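You operate a simulated robot arm through the tools that you are given. There is no shell and no other tool. Be economical: measure what you need, move in short steps, check, and stop when the job is done.

You are at the controls of a simulated robot arm. One attempt, no reset.

TASK
Gauge the rivets in tubes 62 and 72 and start the one of the press card's length in the fixture.
Fine: hang each in the length gauge and press its button; the other goes into its tray pocket; do not press.

The check looks at the end state, three seconds after you hand in, the way a careful person would. Anything else that was tipped, shoved, dropped, spilled or broken makes it a failure.

THE ROBOT
A 7-joint arm with a two-finger parallel gripper, fixed in place. Base frame: the origin is at the foot of the arm, x ahead of it, y to its left, z up; the work surface is at about z = 900. Units: mm, degrees, N and s.
With the tool pointing down near the work surface it reaches from about 300 to 680 mm from the base axis. Its first joint turns from -66.0 to 66.0 degrees. Payload 1.57 kg.
Tool frame: the origin (TCP) lies between the finger pads and is the grasp point; the fingertips stand 30 mm ahead of it; z points along the fingers, y is the line along which they close. Largest opening 110 mm; finger width 24, thickness 12; the body of the gripper, 48 by 112 mm, starts 78 mm behind the TCP.
Orientation is that of the tool frame in the base frame, as a unit quaternion [x, y, z, w]. With the fingers straight down and closing along the base's y, the tool's x points along the base's -x, its y along +y and its z along -z.

THE INTERFACE
- The arm moves only by the tool step_arm. Its argument "series" is one flat list of numbers, 7 for each row, row after row: the shift along the tool's x, y, z in units of 25 mm (1.0 is 25 mm), then the turn, a rotation vector about the tool's x, y, z in units of 5 degrees (1.0 is 5 degrees), then the gripper command, from -1 (shut) to 1 (fully open), values between in proportion. In form: [tx, ty, tz, wx, wy, wz, fingers, tx, ty, tz, wx, wy, wz, fingers, ...]. A call has 1 to 10 rows; each row shifts and turns the commanded pose from where the row before left it, along the tool's axes as they then stand. A call with a number of a shift or a turn outside -1 to 1 is refused whole. Rows are played at 5 a second. More than 50 mm and 8.6 degrees between two rows, or a gripper value outside its range, and nothing of the call is played. A pose out of reach is approached as far as the arm can. The call stops where the force on the tool passes 40 N (or 10 N more than at its start, if that is more) or the arm is blocked; 0.2 s more then pass. The fingers move at their own pace (about 108 mm/s each) and stop on an object; they squeeze with about 39 N. The grip force told is the motor's: it shows also when the fingers shut on nothing. Time passes only in rows, and 0.2 s behind the last, so rows that do not move let the fingers close. The reply holds the time, the measured pose of the TCP, the force on the tool along the base axes, the opening and the grip force, in the units named above and with some noise, with the torque about the TCP (base axes, N m) and any sound that the robot's microphone picked up.
- Cameras (640 x 400 px; columns grow to the right, rows downward): "scene" is fixed at [175.1, -376.4, 1425.3]; the picture's right is [0.69, -0.72, 0.00], its down [-0.34, -0.32, -0.89] and it looks along [0.64, 0.61, -0.47] (base axes); focal length 298 px, centre (320, 200). "wrist" rides on the gripper at [70, 16, -141] in the tool frame; the picture's right is [-0.23, 0.97, 0.00], its down [-0.85, -0.20, -0.48] and it looks along [-0.47, -0.11, 0.88] (tool axes); focal length 222 px, centre (320, 200). There is no depth. A picture from a camera that has moved, and an enlarged one, comes with that camera's place and axes in the base frame and with its lens. The place of the scene camera against the robot may be out by one fixed shift of up to 25 mm in any direction.
- get_image(camera): a new picture of that camera. The clock stands still meanwhile.
- inspect(camera, box): a new picture of the part [left, top, right, bottom] of that camera's present view, enlarged. The clock stands still meanwhile.
- finish_job(): hands the job in; it is judged then, once.

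Go step by step. Nothing tells you positions but the pictures and the camera data: compare them with the known pose of the tool, close in by small moves and look again before you grip or let go. The budget is 120 turns and 76 pictures, counting those below and the enlarged ones. Unless the task says otherwise, let go and move clear before handing in, and close with one line.

The tools are called after ">>>" as a command line: name --argument value ..., lists and objects as JSON in quotes. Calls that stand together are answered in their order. step_arm: Moves the arm, as the interface text tells. Its arguments: {"type":"object","properties":{"series":{"type":"array"}},"required":["series"]} The other tools are called the same way: get_image (camera) takes a picture; inspect (camera, box) takes an enlarged picture of a part of a camera's view; finish_job () hands the job in.

At the start:

```text
t: 0.0
eef_pos: [405.7, 144.3, 1223.1]
tcp_rot: [0.0, 1.0, 0.0, 0.0]
force: [0.7, -0.1, -0.7]
wrist_torque: [0.02, 0.05, -0.03]
grip_width: 109.9
grasp_force: 0.1
```

scene: 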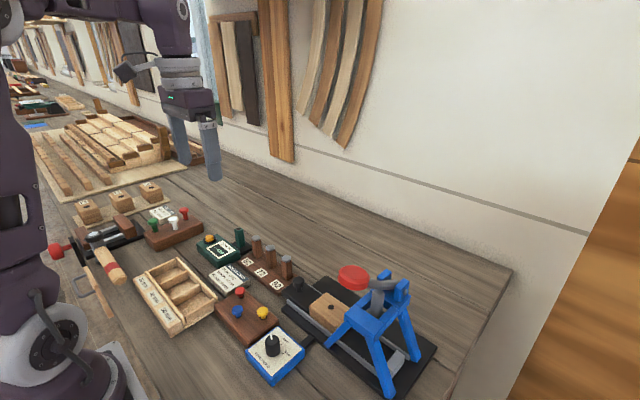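
wrist: 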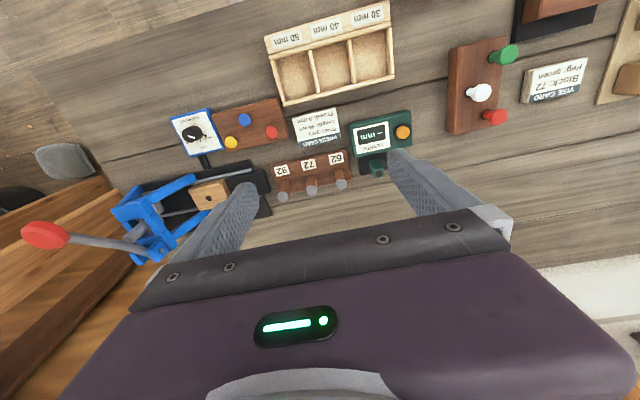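

I see a press on the right, a rack with three tubes (92, 72, 62), a gauge with a yellow button, a press card and a tray with 30/40/50 mm pockets. I'll enlarge these first.

>>> inspect --camera "scene" --box '[190, 220, 310, 295]'

>>> inspect --camera "wrist" --box '[260, 90, 420, 190]'

>>> inspect --camera "scene" --box '[240, 250, 440, 390]'

```text
5.33 times, centred on (250, 258) of scene
camera zoom: at [175.1, -376.4, 1425.3], right [0.69, -0.72, 0.0], down [-0.34, -0.32, -0.89], along [0.64, 0.61, -0.47], focal length 1588 px, centre (693, -107)
```

zoom: 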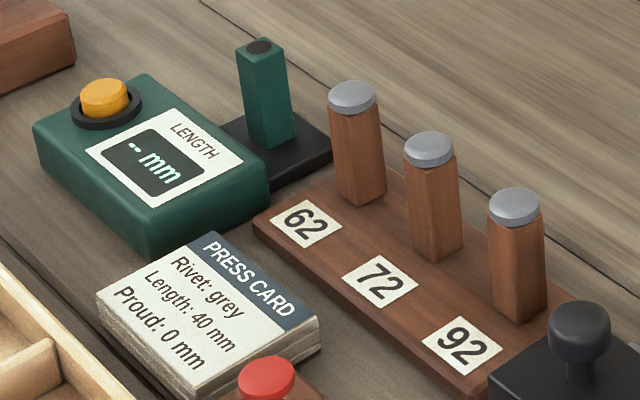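

```text
4.00 times, centred on (340, 140) of wrist
camera zoom: at [335.5, 159.6, 1365.3], right [0.23, 0.97, 0.0], down [0.85, -0.2, 0.48], along [0.47, -0.11, -0.88], focal length 888 px, centre (240, 440)
```

zoom: 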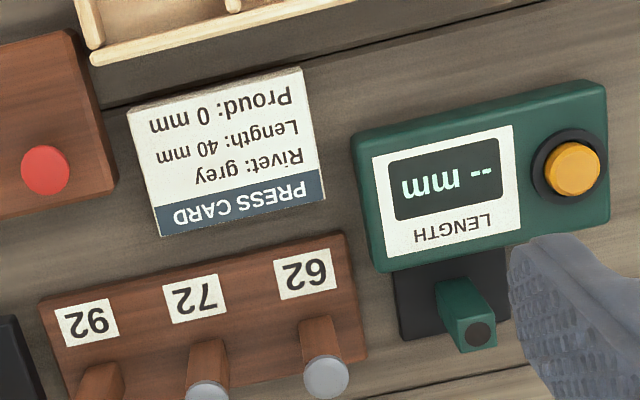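

```text
2.86 times, centred on (340, 320) of scene
camera zoom: at [175.1, -376.4, 1425.3], right [0.69, -0.72, 0.0], down [-0.34, -0.32, -0.89], along [0.64, 0.61, -0.47], focal length 851 px, centre (263, -143)
```

zoom: 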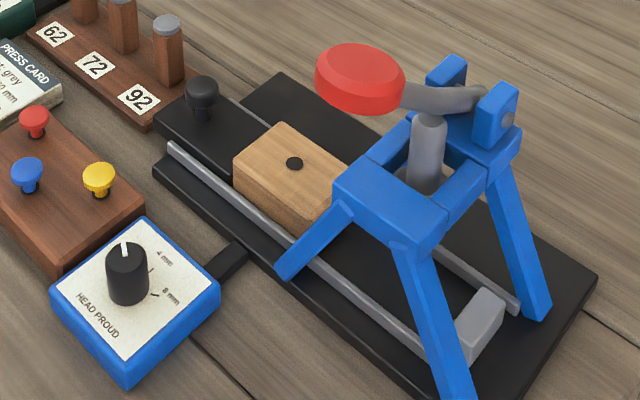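

The card wants a grey rivet, 40 mm long, and all the heads look grey. I'll move above rivet 62, estimated at (527, 159), to get a second, closer view.

>>> step_arm --series '[-0.8, 0.1, 0.8, 0, 0, 0, 0.1, -0.8, 0.1, 0.8, 0, 0, 0, 0.1, -0.8, 0.1, 0.8, 0, 0, 0, 0.1, -0.8, 0.1, 0.8, 0, 0, 0, 0.1, -0.8, 0.1, 0.8, 0, 0, 0, 0.1, -0.77, 0.1, 0.8, 0, 0, 0, 0.1, 0, 0, 0, 0, 0, 0, 0.1]'

>>> get_image --camera "wrist"

```text
t: 1.6
eef_pos: [527.0, 158.3, 1103.5]
tcp_rot: [0.0, 1.0, 0.0, 0.001]
force: [-0.4, -0.4, -0.2]
wrist_torque: [0.0, -0.02, 0.01]
grip_width: 60.4
grasp_force: 0.0
```

```text
70 pictures are left
camera wrist: at [455.1, 174.3, 1245.5], right [0.23, 0.97, 0.0], down [0.85, -0.2, 0.48], along [0.47, -0.11, -0.88], focal length 222 px, centre (320, 200)
```

wrist: 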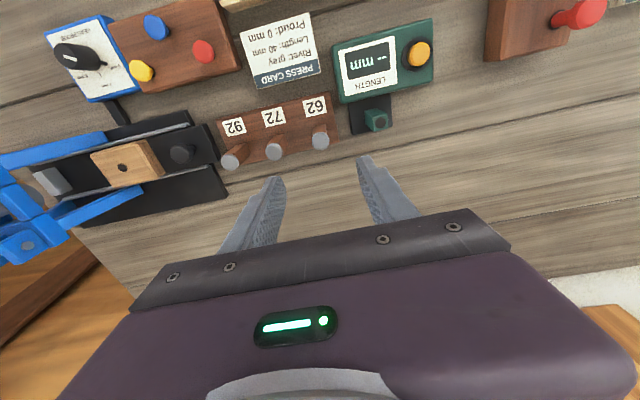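

The fingertips sit just above the line to rivet 62. I'll enlarge this view to take precise bearings.

>>> inspect --camera "wrist" --box '[200, 80, 440, 230]'

>>> inspect --camera "wrist" --box '[60, 100, 220, 200]'

```text
2.67 times, centred on (320, 155) of wrist
camera zoom: at [455.1, 174.3, 1245.5], right [0.23, 0.97, 0.0], down [0.85, -0.2, 0.48], along [0.47, -0.11, -0.88], focal length 592 px, centre (320, 320)
```

zoom: 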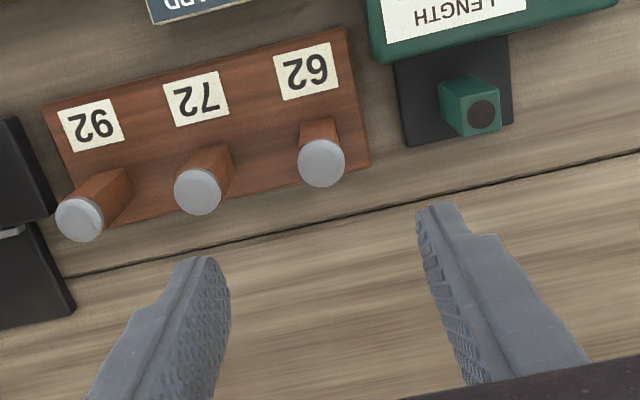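

```text
4.00 times, centred on (140, 150) of wrist
camera zoom: at [455.1, 174.3, 1245.5], right [0.23, 0.97, 0.0], down [0.85, -0.2, 0.48], along [0.47, -0.11, -0.88], focal length 888 px, centre (1040, 400)
```

zoom: 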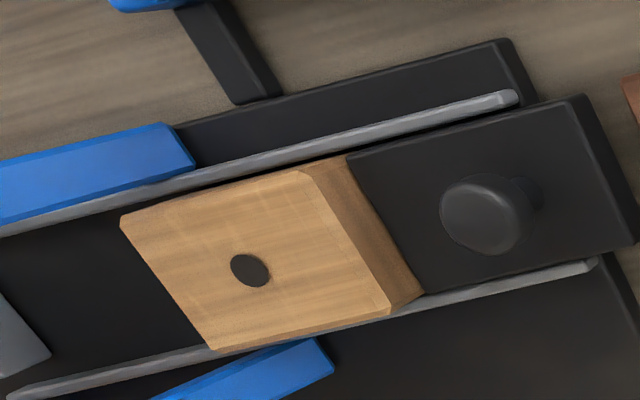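

I triangulate head 62 at about (521.6, 160, 971), 72 at (521, 100), and the gauge post top at (516.7, 233.6, 971). I'll lower to just above rivet 62 and look again.

>>> step_arm --series '[0.1, 0.07, 0.85, 0, 0, 0, -0.2, 0.12, 0, 0.85, 0, 0, 0, -0.2, 0, 0, 0.85, 0, 0, 0, -0.2, 0, 0, 0.7, 0, 0, 0, -0.2, 0, 0, 0, 0, 0, 0, -0.2]'

>>> get_image --camera "wrist"

>>> inspect --camera "scene" --box '[210, 210, 306, 270]'

```text
t: 2.8
eef_pos: [519.1, 160.3, 1023.8]
tcp_rot: [0.0, 1.0, 0.0, 0.001]
force: [-0.8, -0.2, -1.0]
wrist_torque: [0.05, 0.01, -0.02]
grip_width: 44.0
grasp_force: 0.0
```

```text
67 pictures are left
camera wrist: at [449.3, 176.6, 1164.2], right [0.23, 0.97, 0.0], down [0.85, -0.2, 0.48], along [0.47, -0.11, -0.88], focal length 222 px, centre (320, 200)
```

wrist: 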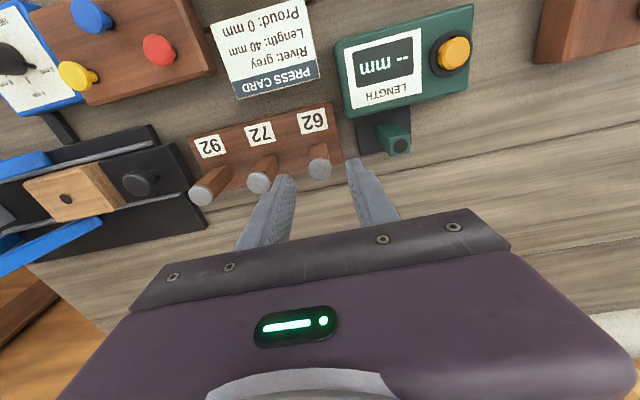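

```text
6.67 times, centred on (258, 240) of scene
camera zoom: at [175.1, -376.4, 1425.3], right [0.69, -0.72, 0.0], down [-0.34, -0.32, -0.89], along [0.64, 0.61, -0.47], focal length 1985 px, centre (733, -67)
```

zoom: 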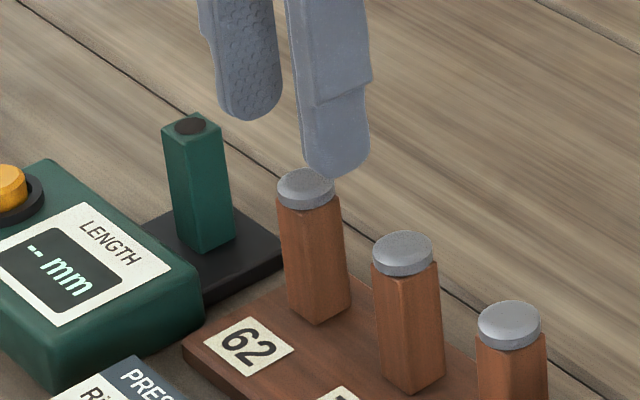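

>>> inspect --camera "wrist" --box '[240, 100, 400, 200]'

```text
4.00 times, centred on (320, 150) of wrist
camera zoom: at [449.3, 176.6, 1164.2], right [0.23, 0.97, 0.0], down [0.85, -0.2, 0.48], along [0.47, -0.11, -0.88], focal length 888 px, centre (320, 400)
```

zoom: 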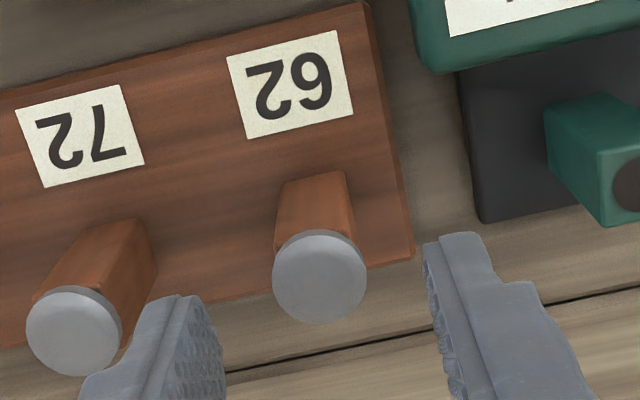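

Head 62 lies at (521.2, 159.8) with a 22 mm diameter and is wider than the tube. I'll go down so the tips pass just under the head and check before gripping.

>>> step_arm --series '[-0.04, 0, 0.6, 0, 0, 0, -0.2, -0.04, 0, 0.5, 0, 0, 0, -0.2, 0, 0, 0, 0, 0, 0, -0.2, 0, 0, 0, 0, 0, 0, -0.2]'

>>> inspect --camera "wrist" --box '[240, 100, 400, 200]'

>>> inspect --camera "scene" --box '[210, 210, 306, 270]'

```text
t: 3.8
eef_pos: [521.7, 161.2, 995.2]
tcp_rot: [0.001, 1.0, 0.0, 0.0]
force: [-0.9, -0.9, -0.5]
wrist_torque: [-0.02, 0.04, -0.04]
grip_width: 44.2
grasp_force: 0.1
```

```text
4.00 times, centred on (320, 150) of wrist
camera zoom: at [450.8, 176.8, 1136.6], right [0.23, 0.97, 0.0], down [0.85, -0.2, 0.48], along [0.47, -0.11, -0.88], focal length 888 px, centre (320, 400)
```

zoom: 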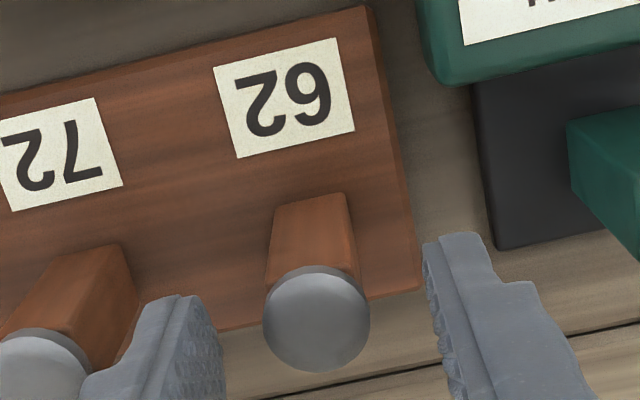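

```text
6.67 times, centred on (258, 240) of scene
camera zoom: at [175.1, -376.4, 1425.3], right [0.69, -0.72, 0.0], down [-0.34, -0.32, -0.89], along [0.64, 0.61, -0.47], focal length 1985 px, centre (733, -67)
```

zoom: 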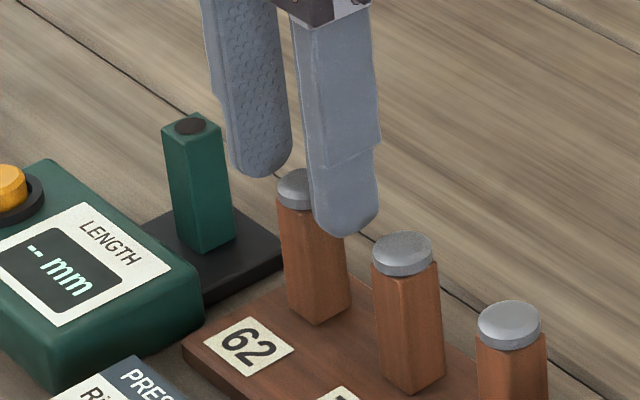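

The head is centred between the fingers to within 1–2 mm. I'll go down 3 mm more and grip.

>>> step_arm --series '[0.03, -0.05, 0.12, 0, 0, 0, -0.2, 0, 0, 0, 0, 0, 0, -0.2, 0, 0, 0, 0, 0, 0, -0.5, 0, 0, 0, 0, 0, 0, -0.8, 0, 0, 0, 0, 0, 0, -1, 0, 0, 0, 0, 0, 0, -1]'

>>> inspect --camera "wrist" --box '[240, 100, 400, 200]'

```text
t: 5.2
eef_pos: [521.7, 159.7, 993.7]
tcp_rot: [0.0, 1.0, 0.0, 0.001]
force: [1.1, -0.7, 0.5]
wrist_torque: [0.04, 0.03, 0.0]
grip_width: 20.5
grasp_force: 33.9
```

```text
4.00 times, centred on (320, 150) of wrist
camera zoom: at [450.2, 175.6, 1133.9], right [0.23, 0.97, 0.0], down [0.85, -0.2, 0.48], along [0.47, -0.11, -0.88], focal length 888 px, centre (320, 400)
```

zoom: 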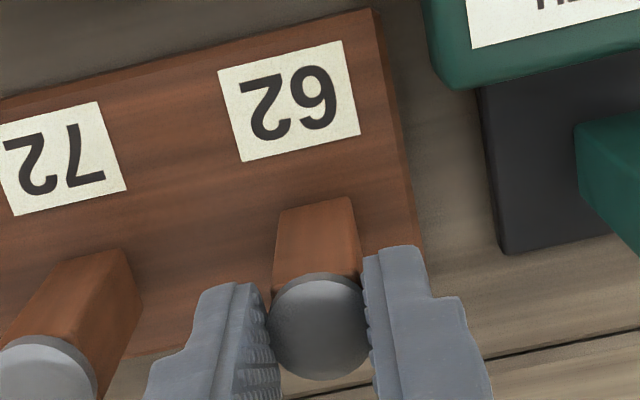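

The fingers hold something 20.5 mm wide. I'll lift slowly, watching the force.

>>> step_arm --series '[0, 0, -0.2, 0, 0, 0, -1, 0, 0, -0.3, 0, 0, 0, -1, 0, 0, -0.5, 0, 0, 0, -1, 0, 0, -0.6, 0, 0, 0, -1, 0, 0, -0.6, 0, 0, 0, -1, 0, 0, -0.6, 0, 0, 0, -1, 0, 0, 0, 0, 0, 0, -1]'

>>> inspect --camera "scene" --box '[210, 190, 306, 270]'

>>> inspect --camera "wrist" --box '[240, 80, 440, 205]'

```text
t: 6.8
eef_pos: [520.0, 159.3, 1063.4]
tcp_rot: [0.0, 1.0, 0.0, 0.001]
force: [-0.1, -0.5, -0.2]
wrist_torque: [-0.01, 0.0, 0.01]
grip_width: 0.0
grasp_force: 21.5
```

```text
5.00 times, centred on (258, 230) of scene
camera zoom: at [175.1, -376.4, 1425.3], right [0.69, -0.72, 0.0], down [-0.34, -0.32, -0.89], along [0.64, 0.61, -0.47], focal length 1489 px, centre (630, 50)
```

zoom: 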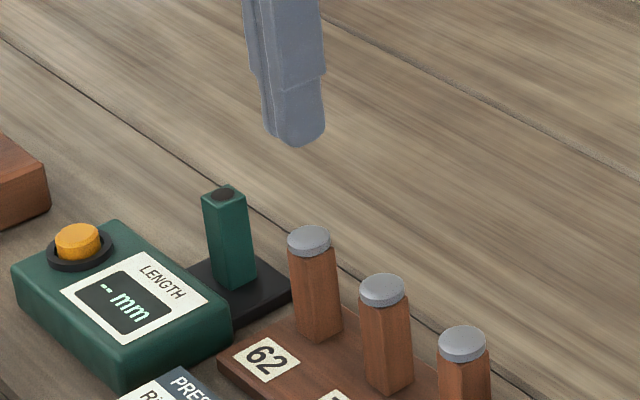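

```text
3.20 times, centred on (340, 142) of wrist
camera zoom: at [450.4, 175.5, 1204.2], right [0.23, 0.97, 0.0], down [0.85, -0.2, 0.48], along [0.47, -0.11, -0.88], focal length 711 px, centre (256, 384)
```

zoom: 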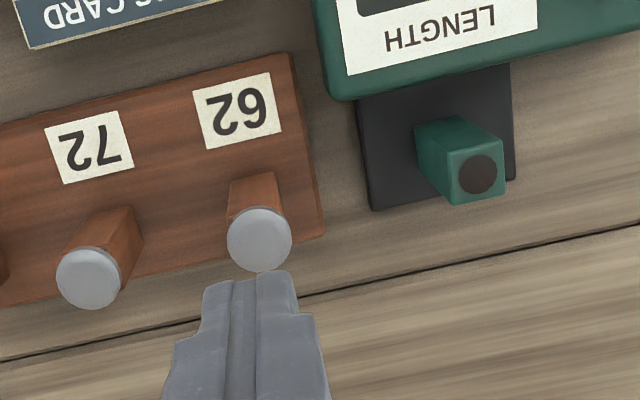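

The tips slipped off the head edge because the grip was too high, and the rivet stayed seated. I'll go about 9 mm deeper.

>>> step_arm --series '[0, 0, 0, 0, 0, 0, -0.2, 0, 0, 0.2, 0, 0, 0, -0.2, -0.03, 0.02, 0.7, 0, 0, 0, -0.2, 0, 0, 0.7, 0, 0, 0, -0.2, 0, 0, 0.7, 0, 0, 0, -0.2, 0, 0, 0.5, 0, 0, 0, -0.2, 0, 0, 0.34, 0, 0, 0, -0.2, 0, 0, 0, 0, 0, 0, -0.2]'

>>> inspect --camera "wrist" --box '[240, 100, 400, 200]'

```text
t: 8.6
eef_pos: [520.8, 160.6, 982.9]
tcp_rot: [0.0, 1.0, 0.0, 0.001]
force: [0.3, -0.1, -0.2]
wrist_torque: [-0.02, -0.02, -0.01]
grip_width: 44.1
grasp_force: 0.1
```

```text
4.00 times, centred on (320, 150) of wrist
camera zoom: at [451.4, 176.2, 1125.2], right [0.23, 0.97, 0.0], down [0.85, -0.2, 0.48], along [0.47, -0.11, -0.88], focal length 888 px, centre (320, 400)
```

zoom: 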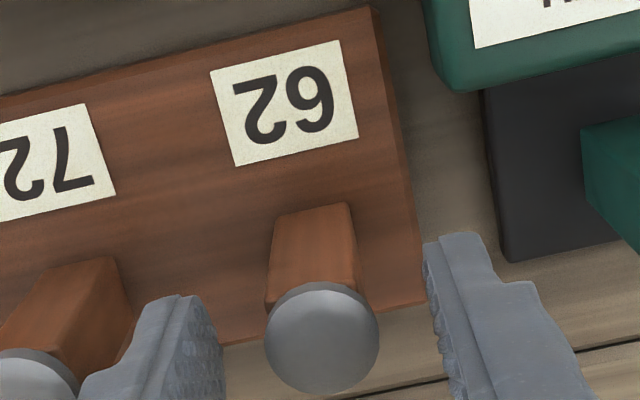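

The head is at (520.7, 160.3), aligned with the TCP. Closing and lifting a little.

>>> step_arm --series '[0, 0, 0, 0, 0, 0, -0.5, 0, 0, 0, 0, 0, 0, -0.8, 0, 0, 0, 0, 0, 0, -1, 0, 0, 0, 0, 0, 0, -1, 0, 0, -0.2, 0, 0, 0, -1, 0, 0, -0.4, 0, 0, 0, -1, 0, 0, -0.4, 0, 0, 0, -1, 0, 0, 0, 0, 0, 0, -1]'

>>> inspect --camera "scene" --box '[210, 190, 306, 270]'

```text
t: 10.4
eef_pos: [522.0, 160.1, 1008.6]
tcp_rot: [0.0, 1.0, 0.001, -0.001]
force: [-0.3, -0.4, 0.1]
wrist_torque: [-0.01, 0.02, -0.02]
grip_width: 20.7
grasp_force: 34.0
```

```text
5.00 times, centred on (258, 230) of scene
camera zoom: at [175.1, -376.4, 1425.3], right [0.69, -0.72, 0.0], down [-0.34, -0.32, -0.89], along [0.64, 0.61, -0.47], focal length 1489 px, centre (630, 50)
```

zoom: 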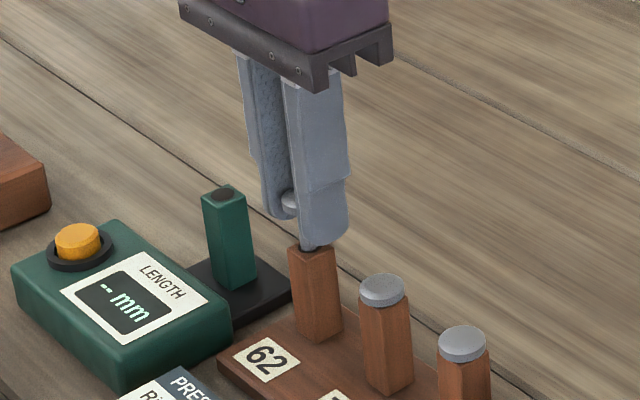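

Rivet 62 is held. I'll lift clear and move over the gauge post.

>>> step_arm --series '[0, 0, -0.6, 0, 0, 0, -1, 0, 0, -0.7, 0, 0, 0, -1, 0, 0, -0.7, 0, 0, 0, -1, 0.05, 0.5, -0.2, 0, 0, 0, -1, 0.05, 0.8, 0, 0, 0, 0, -1, 0.05, 0.8, 0, 0, 0, 0, -1, 0.03, 0.8, 0, 0, 0, 0, -1, 0, 0, 0, 0, 0, 0, -1, 0, 0, 0, 0, 0, 0, -1]'

>>> inspect --camera "wrist" --box '[240, 80, 400, 180]'

>>> inspect --camera "scene" --box '[180, 170, 276, 250]'

```text
t: 12.4
eef_pos: [518.4, 232.5, 1062.6]
tcp_rot: [0.0, 1.0, 0.002, 0.0]
force: [-0.2, -0.3, -0.4]
wrist_torque: [0.01, 0.0, -0.01]
grip_width: 20.4
grasp_force: 34.5
```

```text
4.00 times, centred on (320, 130) of wrist
camera zoom: at [447.3, 248.3, 1204.7], right [0.23, 0.97, 0.0], down [0.85, -0.2, 0.48], along [0.47, -0.11, -0.88], focal length 888 px, centre (320, 480)
```

zoom: 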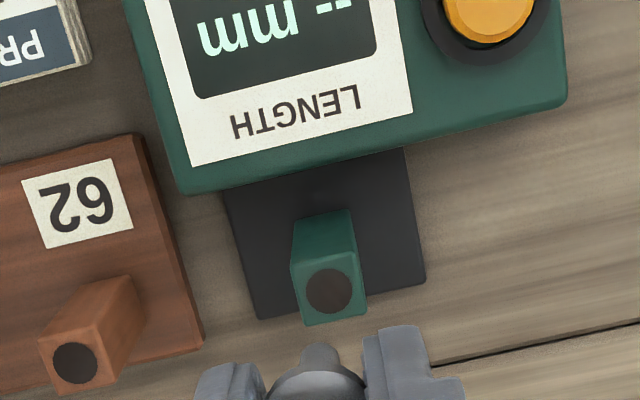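

```text
5.00 times, centred on (228, 210) of scene
camera zoom: at [175.1, -376.4, 1425.3], right [0.69, -0.72, 0.0], down [-0.34, -0.32, -0.89], along [0.64, 0.61, -0.47], focal length 1489 px, centre (780, 150)
```

zoom: 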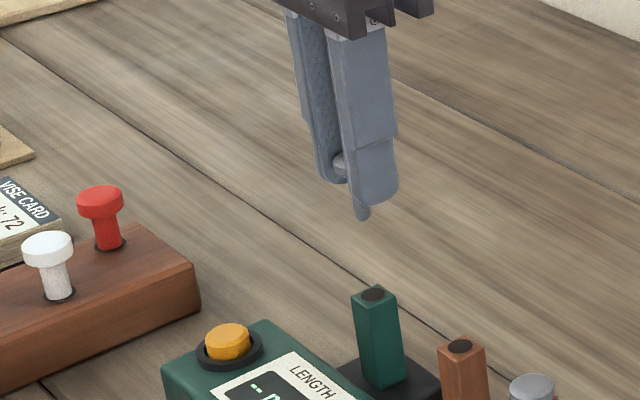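

The gauge hole is at about (516.7, 234.4), 12 mm wide. I'll check the held rivet's axis.

>>> inspect --camera "wrist" --box '[280, 130, 376, 190]'

>>> inspect --camera "scene" --box '[220, 185, 268, 215]'

```text
6.67 times, centred on (328, 160) of wrist
camera zoom: at [447.3, 248.3, 1204.7], right [0.23, 0.97, 0.0], down [0.85, -0.2, 0.48], along [0.47, -0.11, -0.88], focal length 1481 px, centre (267, 467)
```

zoom: 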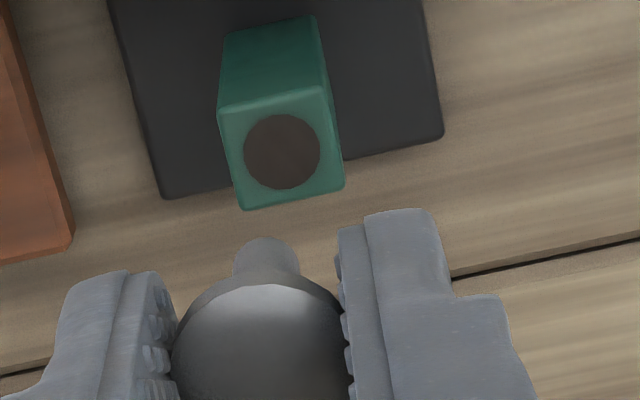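

```text
13.33 times, centred on (244, 200) of scene
camera zoom: at [175.1, -376.4, 1425.3], right [0.69, -0.72, 0.0], down [-0.34, -0.32, -0.89], along [0.64, 0.61, -0.47], focal length 3970 px, centre (1333, 200)
```

zoom: 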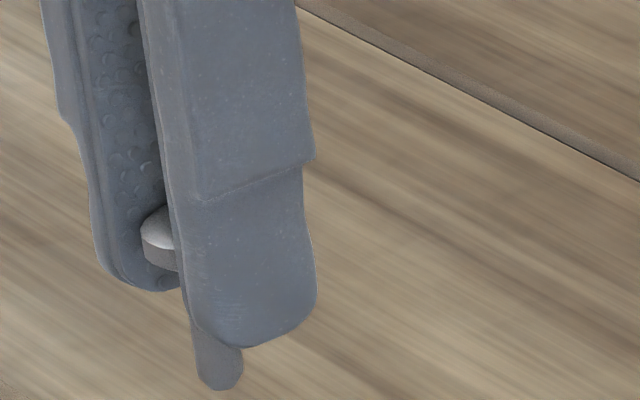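

Rivet 62 looks about 30 mm long and hangs vertically. Relative to the hole it needs about -2 mm in x and +3 mm in y, so I'll correct, lower to just above the hole and check.

>>> step_arm --series '[0.07, 0.116, 0.5, 0, 0, 0, -1, 0, 0, 0.7, 0, 0, 0, -1, 0, 0, 0, 0, 0, 0, -1, 0, 0, 0, 0, 0, 0, -1]'

>>> inspect --camera "wrist" --box '[280, 130, 376, 190]'

>>> inspect --camera "scene" --box '[210, 195, 274, 235]'

```text
t: 13.4
eef_pos: [516.6, 235.3, 1033.6]
tcp_rot: [0.0, 1.0, 0.0, 0.0]
force: [-0.3, -0.2, -0.6]
wrist_torque: [-0.01, -0.01, 0.02]
grip_width: 20.5
grasp_force: 34.1
```

```text
6.67 times, centred on (328, 160) of wrist
camera zoom: at [445.5, 251.3, 1175.4], right [0.23, 0.97, 0.0], down [0.85, -0.2, 0.48], along [0.47, -0.11, -0.88], focal length 1481 px, centre (267, 467)
```

zoom: 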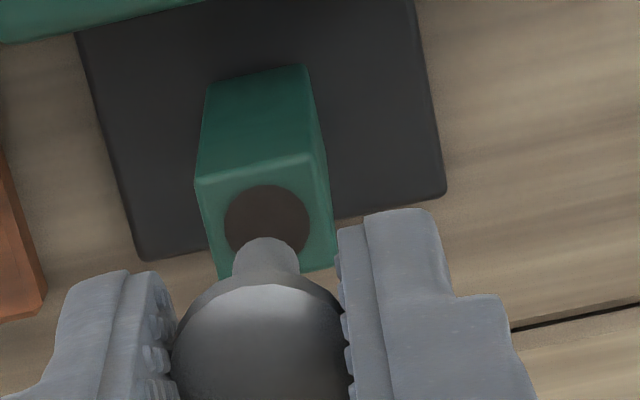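

```text
10.00 times, centred on (242, 215) of scene
camera zoom: at [175.1, -376.4, 1425.3], right [0.69, -0.72, 0.0], down [-0.34, -0.32, -0.89], along [0.64, 0.61, -0.47], focal length 2978 px, centre (1100, 50)
```

zoom: 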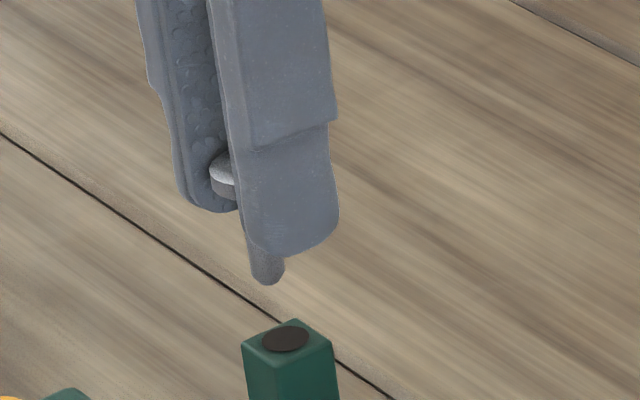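

The wrist view shows y aligned, while the scene view suggests the tip should go about 1.5 mm further in x. I'll apply that, lower 14 mm and recheck just above the hole.

>>> step_arm --series '[-0.05, -0.01, 0.5, 0, 0, 0, -1, 0, 0, 0.04, 0, 0, 0, -1, 0, 0, 0, 0, 0, 0, -1, 0, 0, 0, 0, 0, 0, -1]'

>>> inspect --camera "wrist" --box '[280, 130, 376, 190]'

>>> inspect --camera "scene" --box '[218, 210, 266, 240]'

```text
t: 14.4
eef_pos: [516.1, 235.0, 1019.7]
tcp_rot: [0.001, 1.0, 0.0, 0.0]
force: [0.1, -0.2, -0.7]
wrist_torque: [0.01, -0.01, 0.05]
grip_width: 20.8
grasp_force: 34.2
```

```text
6.67 times, centred on (328, 160) of wrist
camera zoom: at [446.6, 250.9, 1161.9], right [0.23, 0.97, 0.0], down [0.85, -0.2, 0.48], along [0.47, -0.11, -0.88], focal length 1481 px, centre (267, 467)
```

zoom: 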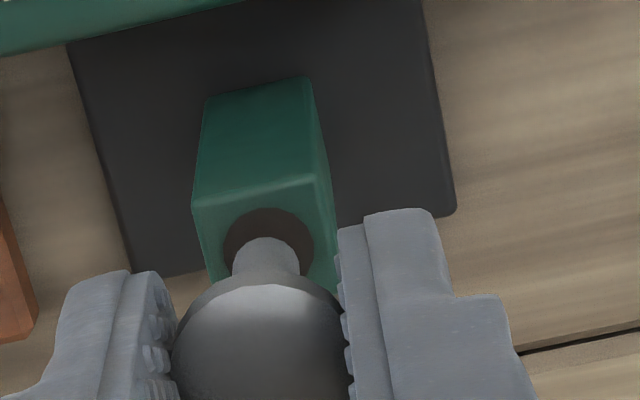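

```text
13.33 times, centred on (242, 225) of scene
camera zoom: at [175.1, -376.4, 1425.3], right [0.69, -0.72, 0.0], down [-0.34, -0.32, -0.89], along [0.64, 0.61, -0.47], focal length 3970 px, centre (1360, -133)
```

zoom: 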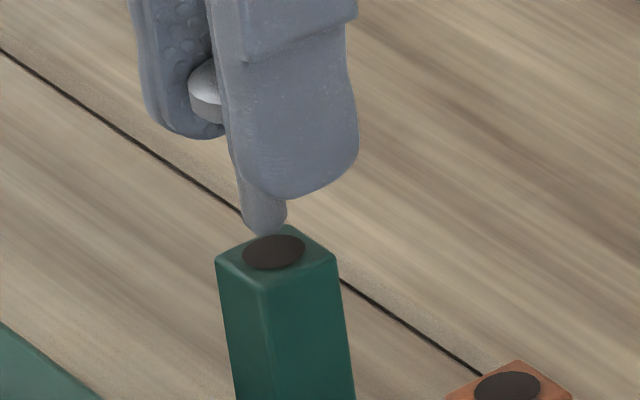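

Tip and hole are now aligned within about 1 mm. I'll lower the rivet into the gauge, watching the force.

>>> step_arm --series '[0, 0, 0.2, 0, 0, 0, -1, 0, 0, 0.2, 0, 0, 0, -1, 0, 0, 0.2, 0, 0, 0, -1, 0, 0, 0.2, 0, 0, 0, -1, 0, 0, 0.2, 0, 0, 0, -1, 0, 0, 0.2, 0, 0, 0, -1, 0, 0, 0, 0, 0, 0, -1]'

>>> inspect --camera "scene" --box '[210, 205, 274, 245]'

```text
t: 16.0
eef_pos: [516.8, 234.5, 990.3]
tcp_rot: [0.0, 1.0, 0.0, 0.0]
force: [0.3, 0.5, -0.4]
wrist_torque: [-0.01, -0.02, 0.03]
grip_width: 20.6
grasp_force: 34.5
```

```text
10.00 times, centred on (242, 225) of scene
camera zoom: at [175.1, -376.4, 1425.3], right [0.69, -0.72, 0.0], down [-0.34, -0.32, -0.89], along [0.64, 0.61, -0.47], focal length 2978 px, centre (1100, -50)
```

zoom: 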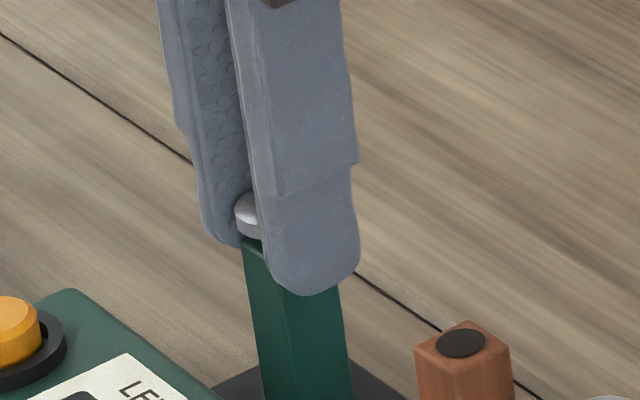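

The shank is in the gauge and the head is nearly seated. I'll lower until contact, then let go.

>>> step_arm --series '[0, 0, 0.06, 0, 0, 0, -1, 0, 0, 0.04, 0, 0, 0, -1, 0, 0, 0, 0, 0, 0, -1]'

>>> step_arm --series '[0, 0, 0, 0, 0, 0, -0.5, 0, 0, 0, 0, 0, 0, -0.2, 0, 0, 0, 0, 0, 0, -0.2, 0, 0, -0.5, 0, 0, 0, -0.2, 0, 0, -0.8, 0, 0, 0, -0.2, 0, 0, -0.8, 0, 0, 0, -0.2, 0, 0, -0.8, 0, 0, 0, -0.2, 0, 0, 0, 0, 0, 0, -0.2]'

>>> get_image --camera "wrist"

>>> inspect --camera "scene" --box '[190, 205, 286, 265]'

```text
t: 16.8
eef_pos: [517.8, 235.2, 987.8]
tcp_rot: [0.001, 1.0, 0.0, 0.0]
force: [0.3, 0.2, -0.6]
wrist_torque: [0.02, -0.01, 0.03]
grip_width: 20.4
grasp_force: 33.9
```

```text
t: 18.6
eef_pos: [516.2, 234.1, 1059.4]
tcp_rot: [0.0, 1.0, 0.0, -0.001]
force: [0.3, 0.5, -0.3]
wrist_torque: [-0.01, 0.03, -0.01]
grip_width: 44.4
grasp_force: 0.0
```

```text
48 pictures are left
camera wrist: at [445.6, 250.9, 1201.8], right [0.23, 0.97, 0.0], down [0.85, -0.2, 0.48], along [0.47, -0.11, -0.88], focal length 222 px, centre (320, 200)
```

wrist: 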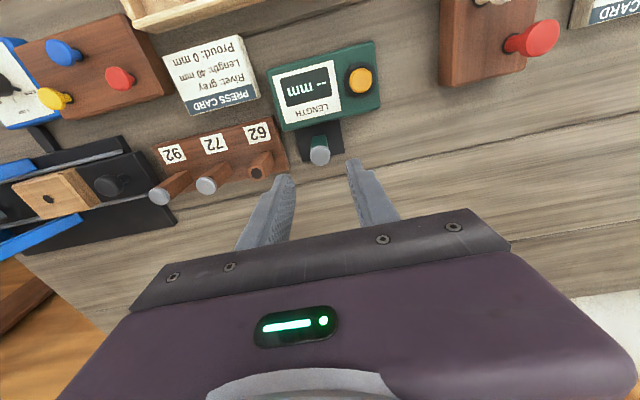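

```text
6.67 times, centred on (238, 235) of scene
camera zoom: at [175.1, -376.4, 1425.3], right [0.69, -0.72, 0.0], down [-0.34, -0.32, -0.89], along [0.64, 0.61, -0.47], focal length 1985 px, centre (867, -33)
```

zoom: 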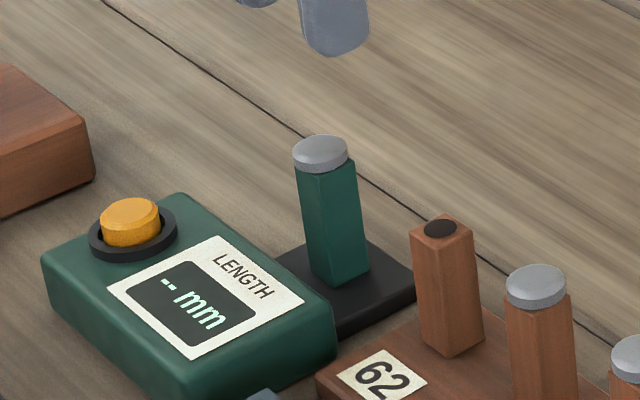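

Rivet 62 sits in the gauge. The button triangulates to (457, 291, z≈941); I'll move above it with the fingers shut.

>>> step_arm --series '[0.6, 0.57, 0, 0, 0, 0, -1, 0.6, 0.57, 0, 0, 0, 0, -1, 0.6, 0.57, 0, 0, 0, 0, -1, 0.57, 0.57, 0, 0, 0, 0, -1, 0, 0, 0.8, 0, 0, 0, -1, 0, 0, 0.8, 0, 0, 0, -1, 0, 0, 0.8, 0, 0, 0, -1, 0, 0, 0.4, 0, 0, 0, -1, 0, 0, 0, 0, 0, 0, -1]'

>>> inspect --camera "wrist" --box '[240, 90, 400, 190]'

>>> inspect --camera "scene" --box '[180, 205, 260, 255]'

```text
t: 20.6
eef_pos: [457.5, 292.5, 990.3]
tcp_rot: [0.0, 1.0, 0.001, 0.0]
force: [-0.5, -0.1, -0.6]
wrist_torque: [-0.02, -0.03, -0.01]
grip_width: 0.0
grasp_force: 21.4
```

```text
4.00 times, centred on (320, 140) of wrist
camera zoom: at [387.0, 307.9, 1131.5], right [0.23, 0.97, 0.0], down [0.85, -0.2, 0.48], along [0.47, -0.11, -0.88], focal length 888 px, centre (320, 440)
```

zoom: 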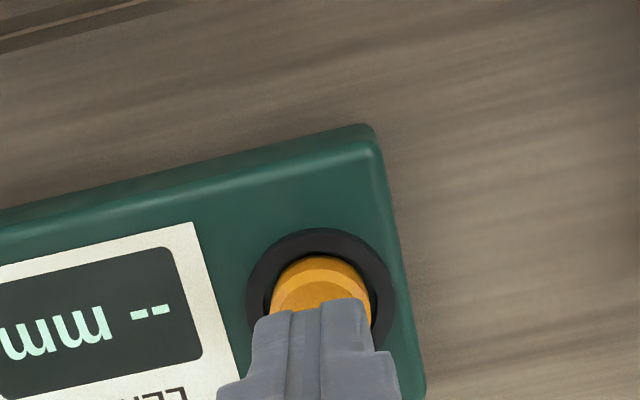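

```text
8.00 times, centred on (220, 230) of scene
camera zoom: at [175.1, -376.4, 1425.3], right [0.69, -0.72, 0.0], down [-0.34, -0.32, -0.89], along [0.64, 0.61, -0.47], focal length 2382 px, centre (1120, -40)
```

zoom: 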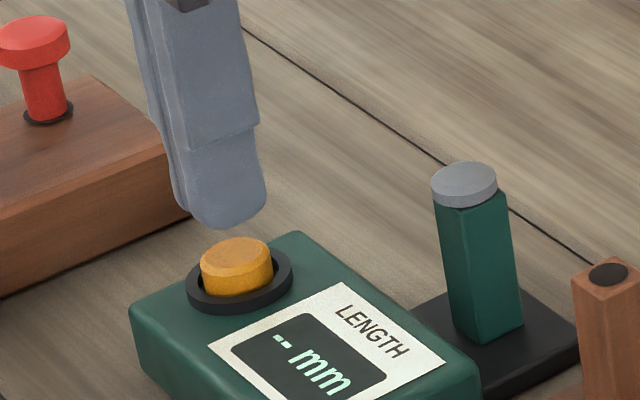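

The fingertips are centred over the button. Pressing in small steps.

>>> step_arm --series '[0, 0, 0.3, 0, 0, 0, -1, 0, 0, 0.2, 0, 0, 0, -1, 0, 0, 0.12, 0, 0, 0, -1, 0, 0, 0.1, 0, 0, 0, -1, 0, 0, 0.08, 0, 0, 0, -1, 0, 0, 0, 0, 0, 0, -1]'

>>> inspect --camera "scene" --box '[180, 205, 260, 255]'

```text
t: 22.0
eef_pos: [457.1, 290.6, 970.6]
tcp_rot: [0.0, 1.0, 0.001, 0.001]
force: [0.3, -0.3, 1.3]
wrist_torque: [0.02, 0.01, 0.06]
grip_width: 0.1
grasp_force: 21.6
heard: click
```

```text
8.00 times, centred on (220, 230) of scene
camera zoom: at [175.0, -376.4, 1425.3], right [0.69, -0.72, 0.0], down [-0.34, -0.32, -0.89], along [0.64, 0.61, -0.47], focal length 2382 px, centre (1120, -40)
```

zoom: 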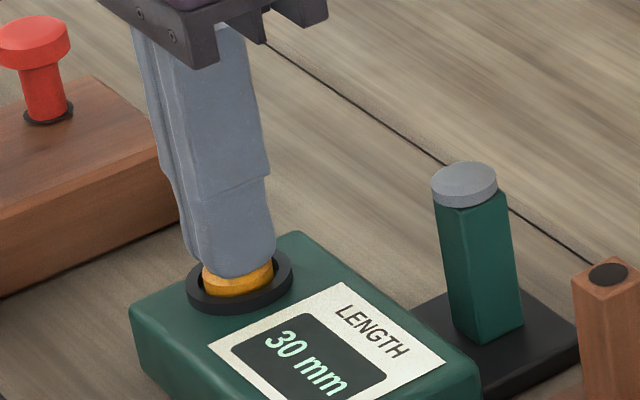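

The gauge reads 30 mm for rivet 62, so it goes to the 30 mm pocket. I'll return to the gauge to pick it up.

>>> step_arm --series '[0, 0, -0.9, 0, 0, 0, -1, 0, 0, -0.9, 0, 0, 0, -1, 0, 0, -0.9, 0, 0, 0, -1, 0, 0, -0.9, 0, 0, 0, -1, -0.6, -0.56, 0, 0, 0, 0, -0.6, -0.6, -0.56, 0, 0, 0, 0, -0.2, -0.6, -0.56, 0, 0, 0, 0, -0.2, -0.58, -0.56, 0, 0, 0, 0, -0.2, 0, 0, 0, 0, 0, 0, -0.2]'

>>> get_image --camera "wrist"

```text
t: 24.0
eef_pos: [518.4, 234.6, 1059.8]
tcp_rot: [0.0, 1.0, 0.0, 0.0]
force: [0.8, 0.6, 0.6]
wrist_torque: [0.03, 0.03, 0.01]
grip_width: 44.3
grasp_force: 0.2
```

```text
43 pictures are left
camera wrist: at [446.9, 251.6, 1202.5], right [0.23, 0.97, 0.0], down [0.85, -0.2, 0.48], along [0.47, -0.11, -0.88], focal length 222 px, centre (320, 200)
```

wrist: 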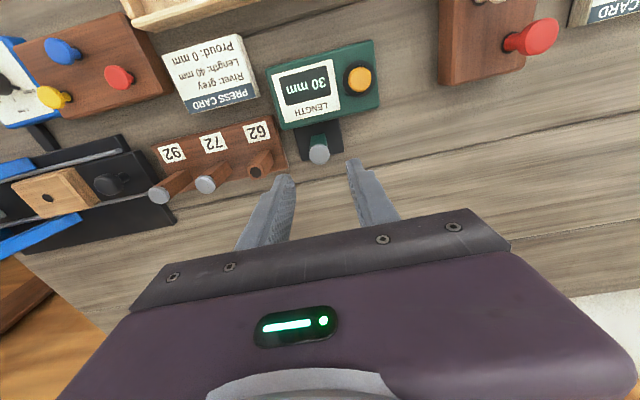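

The head is under the fingers. Lowering and gripping rivet 62.

>>> step_arm --series '[0.03, 0, 0.8, 0, 0, 0, -0.2, 0, 0, 0.8, 0, 0, 0, -0.2, 0, 0, 0.8, 0, 0, 0, -0.2, 0, 0, 0.6, 0, 0, 0, -0.2, 0, 0, 0, 0, 0, 0, -0.2, 0, 0, 0, 0, 0, 0, -0.5, 0, 0, 0, 0, 0, 0, -0.8, 0, 0, 0, 0, 0, 0, -1, 0, 0, 0, 0, 0, 0, -1]'

>>> step_arm --series '[0, 0, -0.2, 0, 0, 0, -1, 0, 0, -0.6, 0, 0, 0, -1, 0, 0, -0.8, 0, 0, 0, -1, 0, 0, -0.8, 0, 0, 0, -1, 0, 0, -0.8, 0, 0, 0, -1, 0, 0, 0, 0, 0, 0, -1]'

>>> get_image --camera "scene"

```text
t: 26.0
eef_pos: [517.1, 236.5, 986.6]
tcp_rot: [0.0, 1.0, -0.001, 0.0]
force: [-0.6, -2.7, -0.2]
wrist_torque: [-0.03, 0.0, -0.03]
grip_width: 20.6
grasp_force: 34.0
```

```text
t: 27.4
eef_pos: [517.0, 235.8, 1067.2]
tcp_rot: [0.0, 1.0, 0.0, 0.001]
force: [0.1, 0.3, 0.3]
wrist_torque: [-0.02, 0.0, -0.04]
grip_width: 20.5
grasp_force: 33.7
```

```text
42 pictures are left
```

scene: 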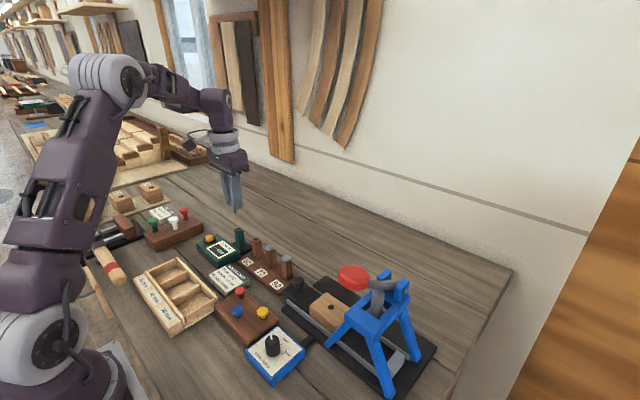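

Rivet 62 is held. I'll move back over the tray area at height to locate the 30 mm pocket.

>>> step_arm --series '[0.9, 0, 0, 0, 0, 0, -1, 0.9, 0, 0, 0, 0, 0, -1, 0.9, 0, 0, 0, 0, 0, -1, 0.9, 0, 0, 0, 0, 0, -1, 0.9, 0, 0, 0, 0, 0, -1, 0.9, 0, 0, 0, 0, 0, -1, 0.6, 0, 0, 0, 0, 0, -1, 0, 0, 0, 0, 0, 0, -1]'

>>> get_image --camera "wrist"

>>> inspect --camera "scene" --box '[125, 240, 221, 340]'

```text
t: 29.2
eef_pos: [366.2, 236.8, 1065.7]
tcp_rot: [0.001, 1.0, 0.0, 0.001]
force: [0.3, -0.4, -0.7]
wrist_torque: [0.01, 0.05, -0.05]
grip_width: 20.6
grasp_force: 33.7
```

```text
41 pictures are left
camera wrist: at [295.8, 252.2, 1206.9], right [0.23, 0.97, 0.0], down [0.85, -0.2, 0.48], along [0.47, -0.11, -0.88], focal length 222 px, centre (320, 200)
```

wrist: 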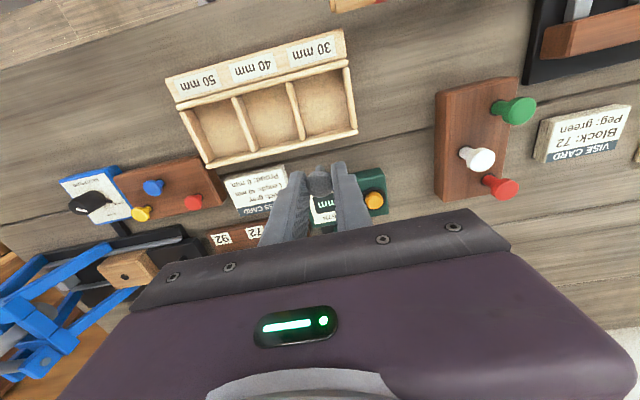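

```text
4.00 times, centred on (173, 290) of scene
camera zoom: at [175.1, -376.4, 1425.3], right [0.69, -0.72, 0.0], down [-0.34, -0.32, -0.89], along [0.64, 0.61, -0.47], focal length 1191 px, centre (908, -160)
```

zoom: 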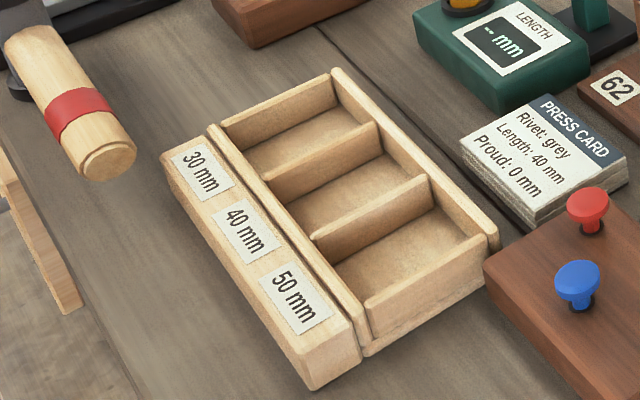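

The 30 mm pocket centre is about (325, 248). I'll move over it and lower partway.

>>> step_arm --series '[0.85, 0.22, 0, 0, 0, 0, -1, 0.82, 0.22, 0, 0, 0, 0, -1, 0, 0, 0.8, 0, 0, 0, -1, 0, 0, 0.8, 0, 0, 0, -1, 0, 0, 0.8, 0, 0, 0, -1, 0, 0, 0.2, 0, 0, 0, -1, 0, 0, 0, 0, 0, 0, -1]'

>>> get_image --camera "wrist"

>>> inspect --camera "scene" --box '[125, 220, 221, 320]'

```text
t: 30.8
eef_pos: [323.5, 245.2, 1000.0]
tcp_rot: [0.0, 1.0, 0.001, 0.0]
force: [-0.4, 0.0, -0.8]
wrist_torque: [-0.02, 0.02, -0.02]
grip_width: 20.5
grasp_force: 33.8
```

```text
39 pictures are left
camera wrist: at [254.0, 263.0, 1141.8], right [0.23, 0.97, 0.0], down [0.85, -0.2, 0.48], along [0.47, -0.11, -0.88], focal length 222 px, centre (320, 200)
```

wrist: 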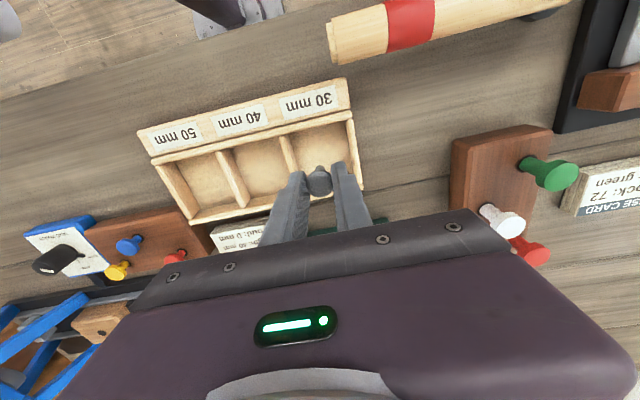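

```text
4.00 times, centred on (173, 270) of scene
camera zoom: at [175.1, -376.4, 1425.3], right [0.69, -0.72, 0.0], down [-0.34, -0.32, -0.89], along [0.64, 0.61, -0.47], focal length 1191 px, centre (908, -80)
```

zoom: 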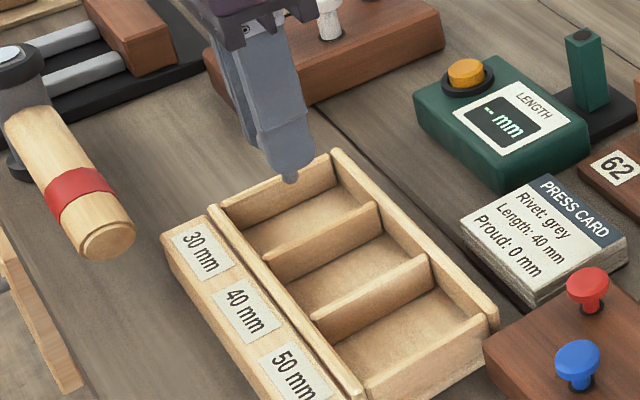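

I'm about 4 mm short in y, so I'll correct and lower the shank toward the pocket floor, watching the force.

>>> step_arm --series '[0.06, 0.18, 0.4, 0, 0, 0, -1, 0, 0, 0.5, 0, 0, 0, -1, 0, 0, 0.4, 0, 0, 0, -1, 0, 0, 0.2, 0, 0, 0, -1, 0, 0, 0.1, 0, 0, 0, -1, 0, 0, 0, 0, 0, 0, -1]'

>>> get_image --camera "wrist"

>>> inspect --camera "scene" --box '[145, 220, 241, 320]'

```text
t: 32.2
eef_pos: [322.9, 250.7, 959.9]
tcp_rot: [0.0, 1.0, 0.0, 0.0]
force: [0.2, 0.1, -0.1]
wrist_torque: [0.0, 0.0, -0.03]
grip_width: 20.5
grasp_force: 34.3
```

```text
37 pictures are left
camera wrist: at [252.6, 267.2, 1101.6], right [0.23, 0.97, 0.0], down [0.85, -0.2, 0.48], along [0.47, -0.11, -0.88], focal length 222 px, centre (320, 200)
```

wrist: 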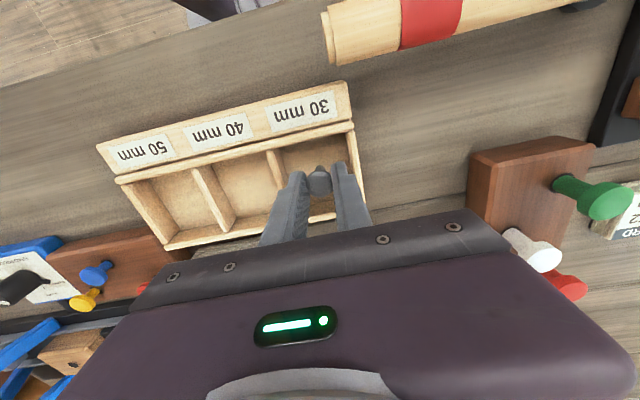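

```text
4.00 times, centred on (193, 270) of scene
camera zoom: at [175.1, -376.4, 1425.3], right [0.69, -0.72, 0.0], down [-0.34, -0.32, -0.89], along [0.64, 0.61, -0.47], focal length 1191 px, centre (828, -80)
```

zoom: 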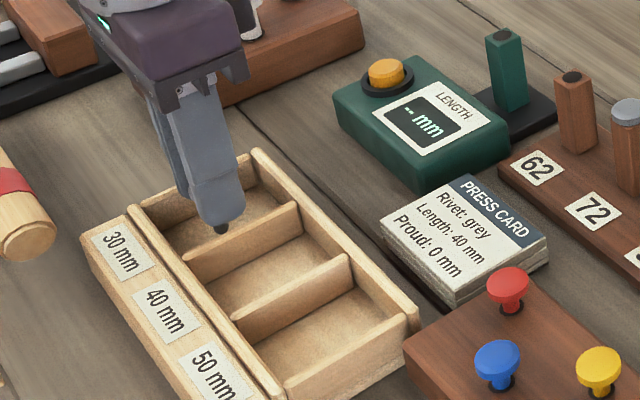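

The rivet is inside the 30 mm pocket and not yet on the floor. I'll lower a few mm more, open slightly, and rise.

>>> step_arm --series '[0, 0, 0.1, 0, 0, 0, -1, 0, 0, 0.08, 0, 0, 0, -1, 0, 0, 0, 0, 0, 0, -1]'

>>> step_arm --series '[0, 0, 0, 0, 0, 0, -0.55, 0, 0, 0, 0, 0, 0, -0.5, 0, 0, 0, 0, 0, 0, -0.5, 0, 0, -0.3, 0, 0, 0, -0.5, 0, 0, -0.8, 0, 0, 0, -0.5, 0, 0, -1, 0, 0, 0, -0.5, 0, 0, -1, 0, 0, 0, -0.2, 0, 0, -1, 0, 0, 0, -0.2, 0, 0, 0, 0, 0, 0, -0.2]'

>>> get_image --camera "wrist"

```text
t: 33.0
eef_pos: [322.7, 251.3, 955.9]
tcp_rot: [-0.001, 1.0, 0.0, 0.001]
force: [0.4, 1.1, 21.7]
wrist_torque: [-0.01, -0.08, 0.0]
grip_width: 20.5
grasp_force: 34.1
```

```text
t: 35.0
eef_pos: [323.5, 251.7, 1058.8]
tcp_rot: [-0.001, 1.0, 0.001, 0.0]
force: [-0.3, 1.0, -0.2]
wrist_torque: [0.0, 0.02, -0.01]
grip_width: 44.0
grasp_force: 0.1
```

```text
35 pictures are left
camera wrist: at [252.8, 267.1, 1200.1], right [0.23, 0.97, 0.0], down [0.85, -0.2, 0.48], along [0.47, -0.11, -0.88], focal length 222 px, centre (320, 200)
```

wrist: 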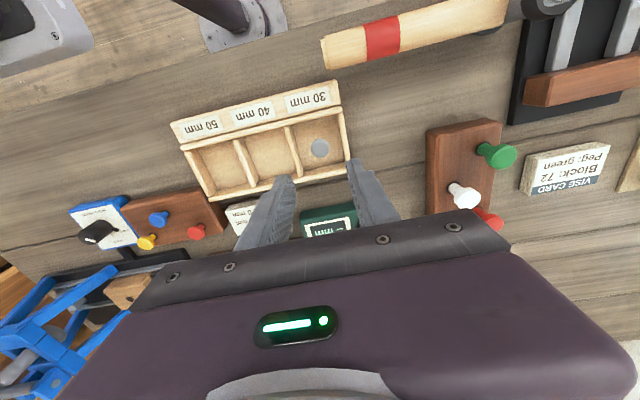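

Rivet 62 stands in the 30 mm pocket. Now moving over rivet 72 at (521, 100).

>>> step_arm --series '[-0.9, -0.76, 0, 0, 0, 0, -0.2, -1, -0.76, 0, 0, 0, 0, -0.2, -1, -0.76, 0, 0, 0, 0, -0.2, -1, -0.76, 0, 0, 0, 0, -0.2, -1, -0.76, 0, 0, 0, 0, -0.2, -1, -0.76, 0, 0, 0, 0, -0.2, -1, -0.76, 0, 0, 0, 0, -0.2, -1, -0.75, 0, 0, 0, 0, -0.2, 0, 0, 0.4, 0, 0, 0, -0.2, 0, 0, 0, 0, 0, 0, -0.2]'

>>> inspect --camera "wrist" --box '[240, 100, 400, 200]'

```text
t: 37.2
eef_pos: [520.9, 99.2, 1048.0]
tcp_rot: [0.0, 1.0, 0.0, 0.0]
force: [-0.2, 0.3, 0.1]
wrist_torque: [0.0, -0.01, -0.01]
grip_width: 43.9
grasp_force: 0.1
```

```text
4.00 times, centred on (320, 150) of wrist
camera zoom: at [449.9, 115.2, 1190.1], right [0.23, 0.97, 0.0], down [0.85, -0.2, 0.48], along [0.47, -0.11, -0.88], focal length 888 px, centre (320, 400)
```

zoom: 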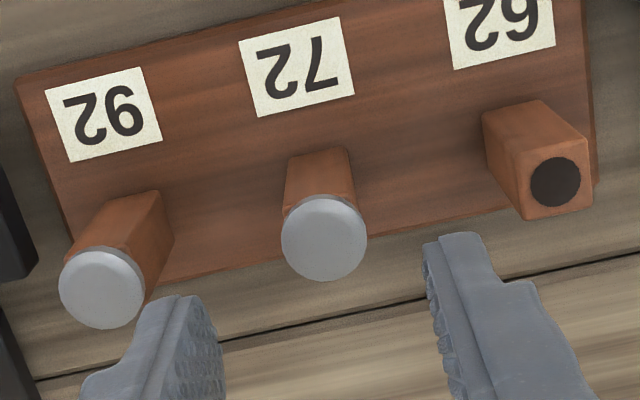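

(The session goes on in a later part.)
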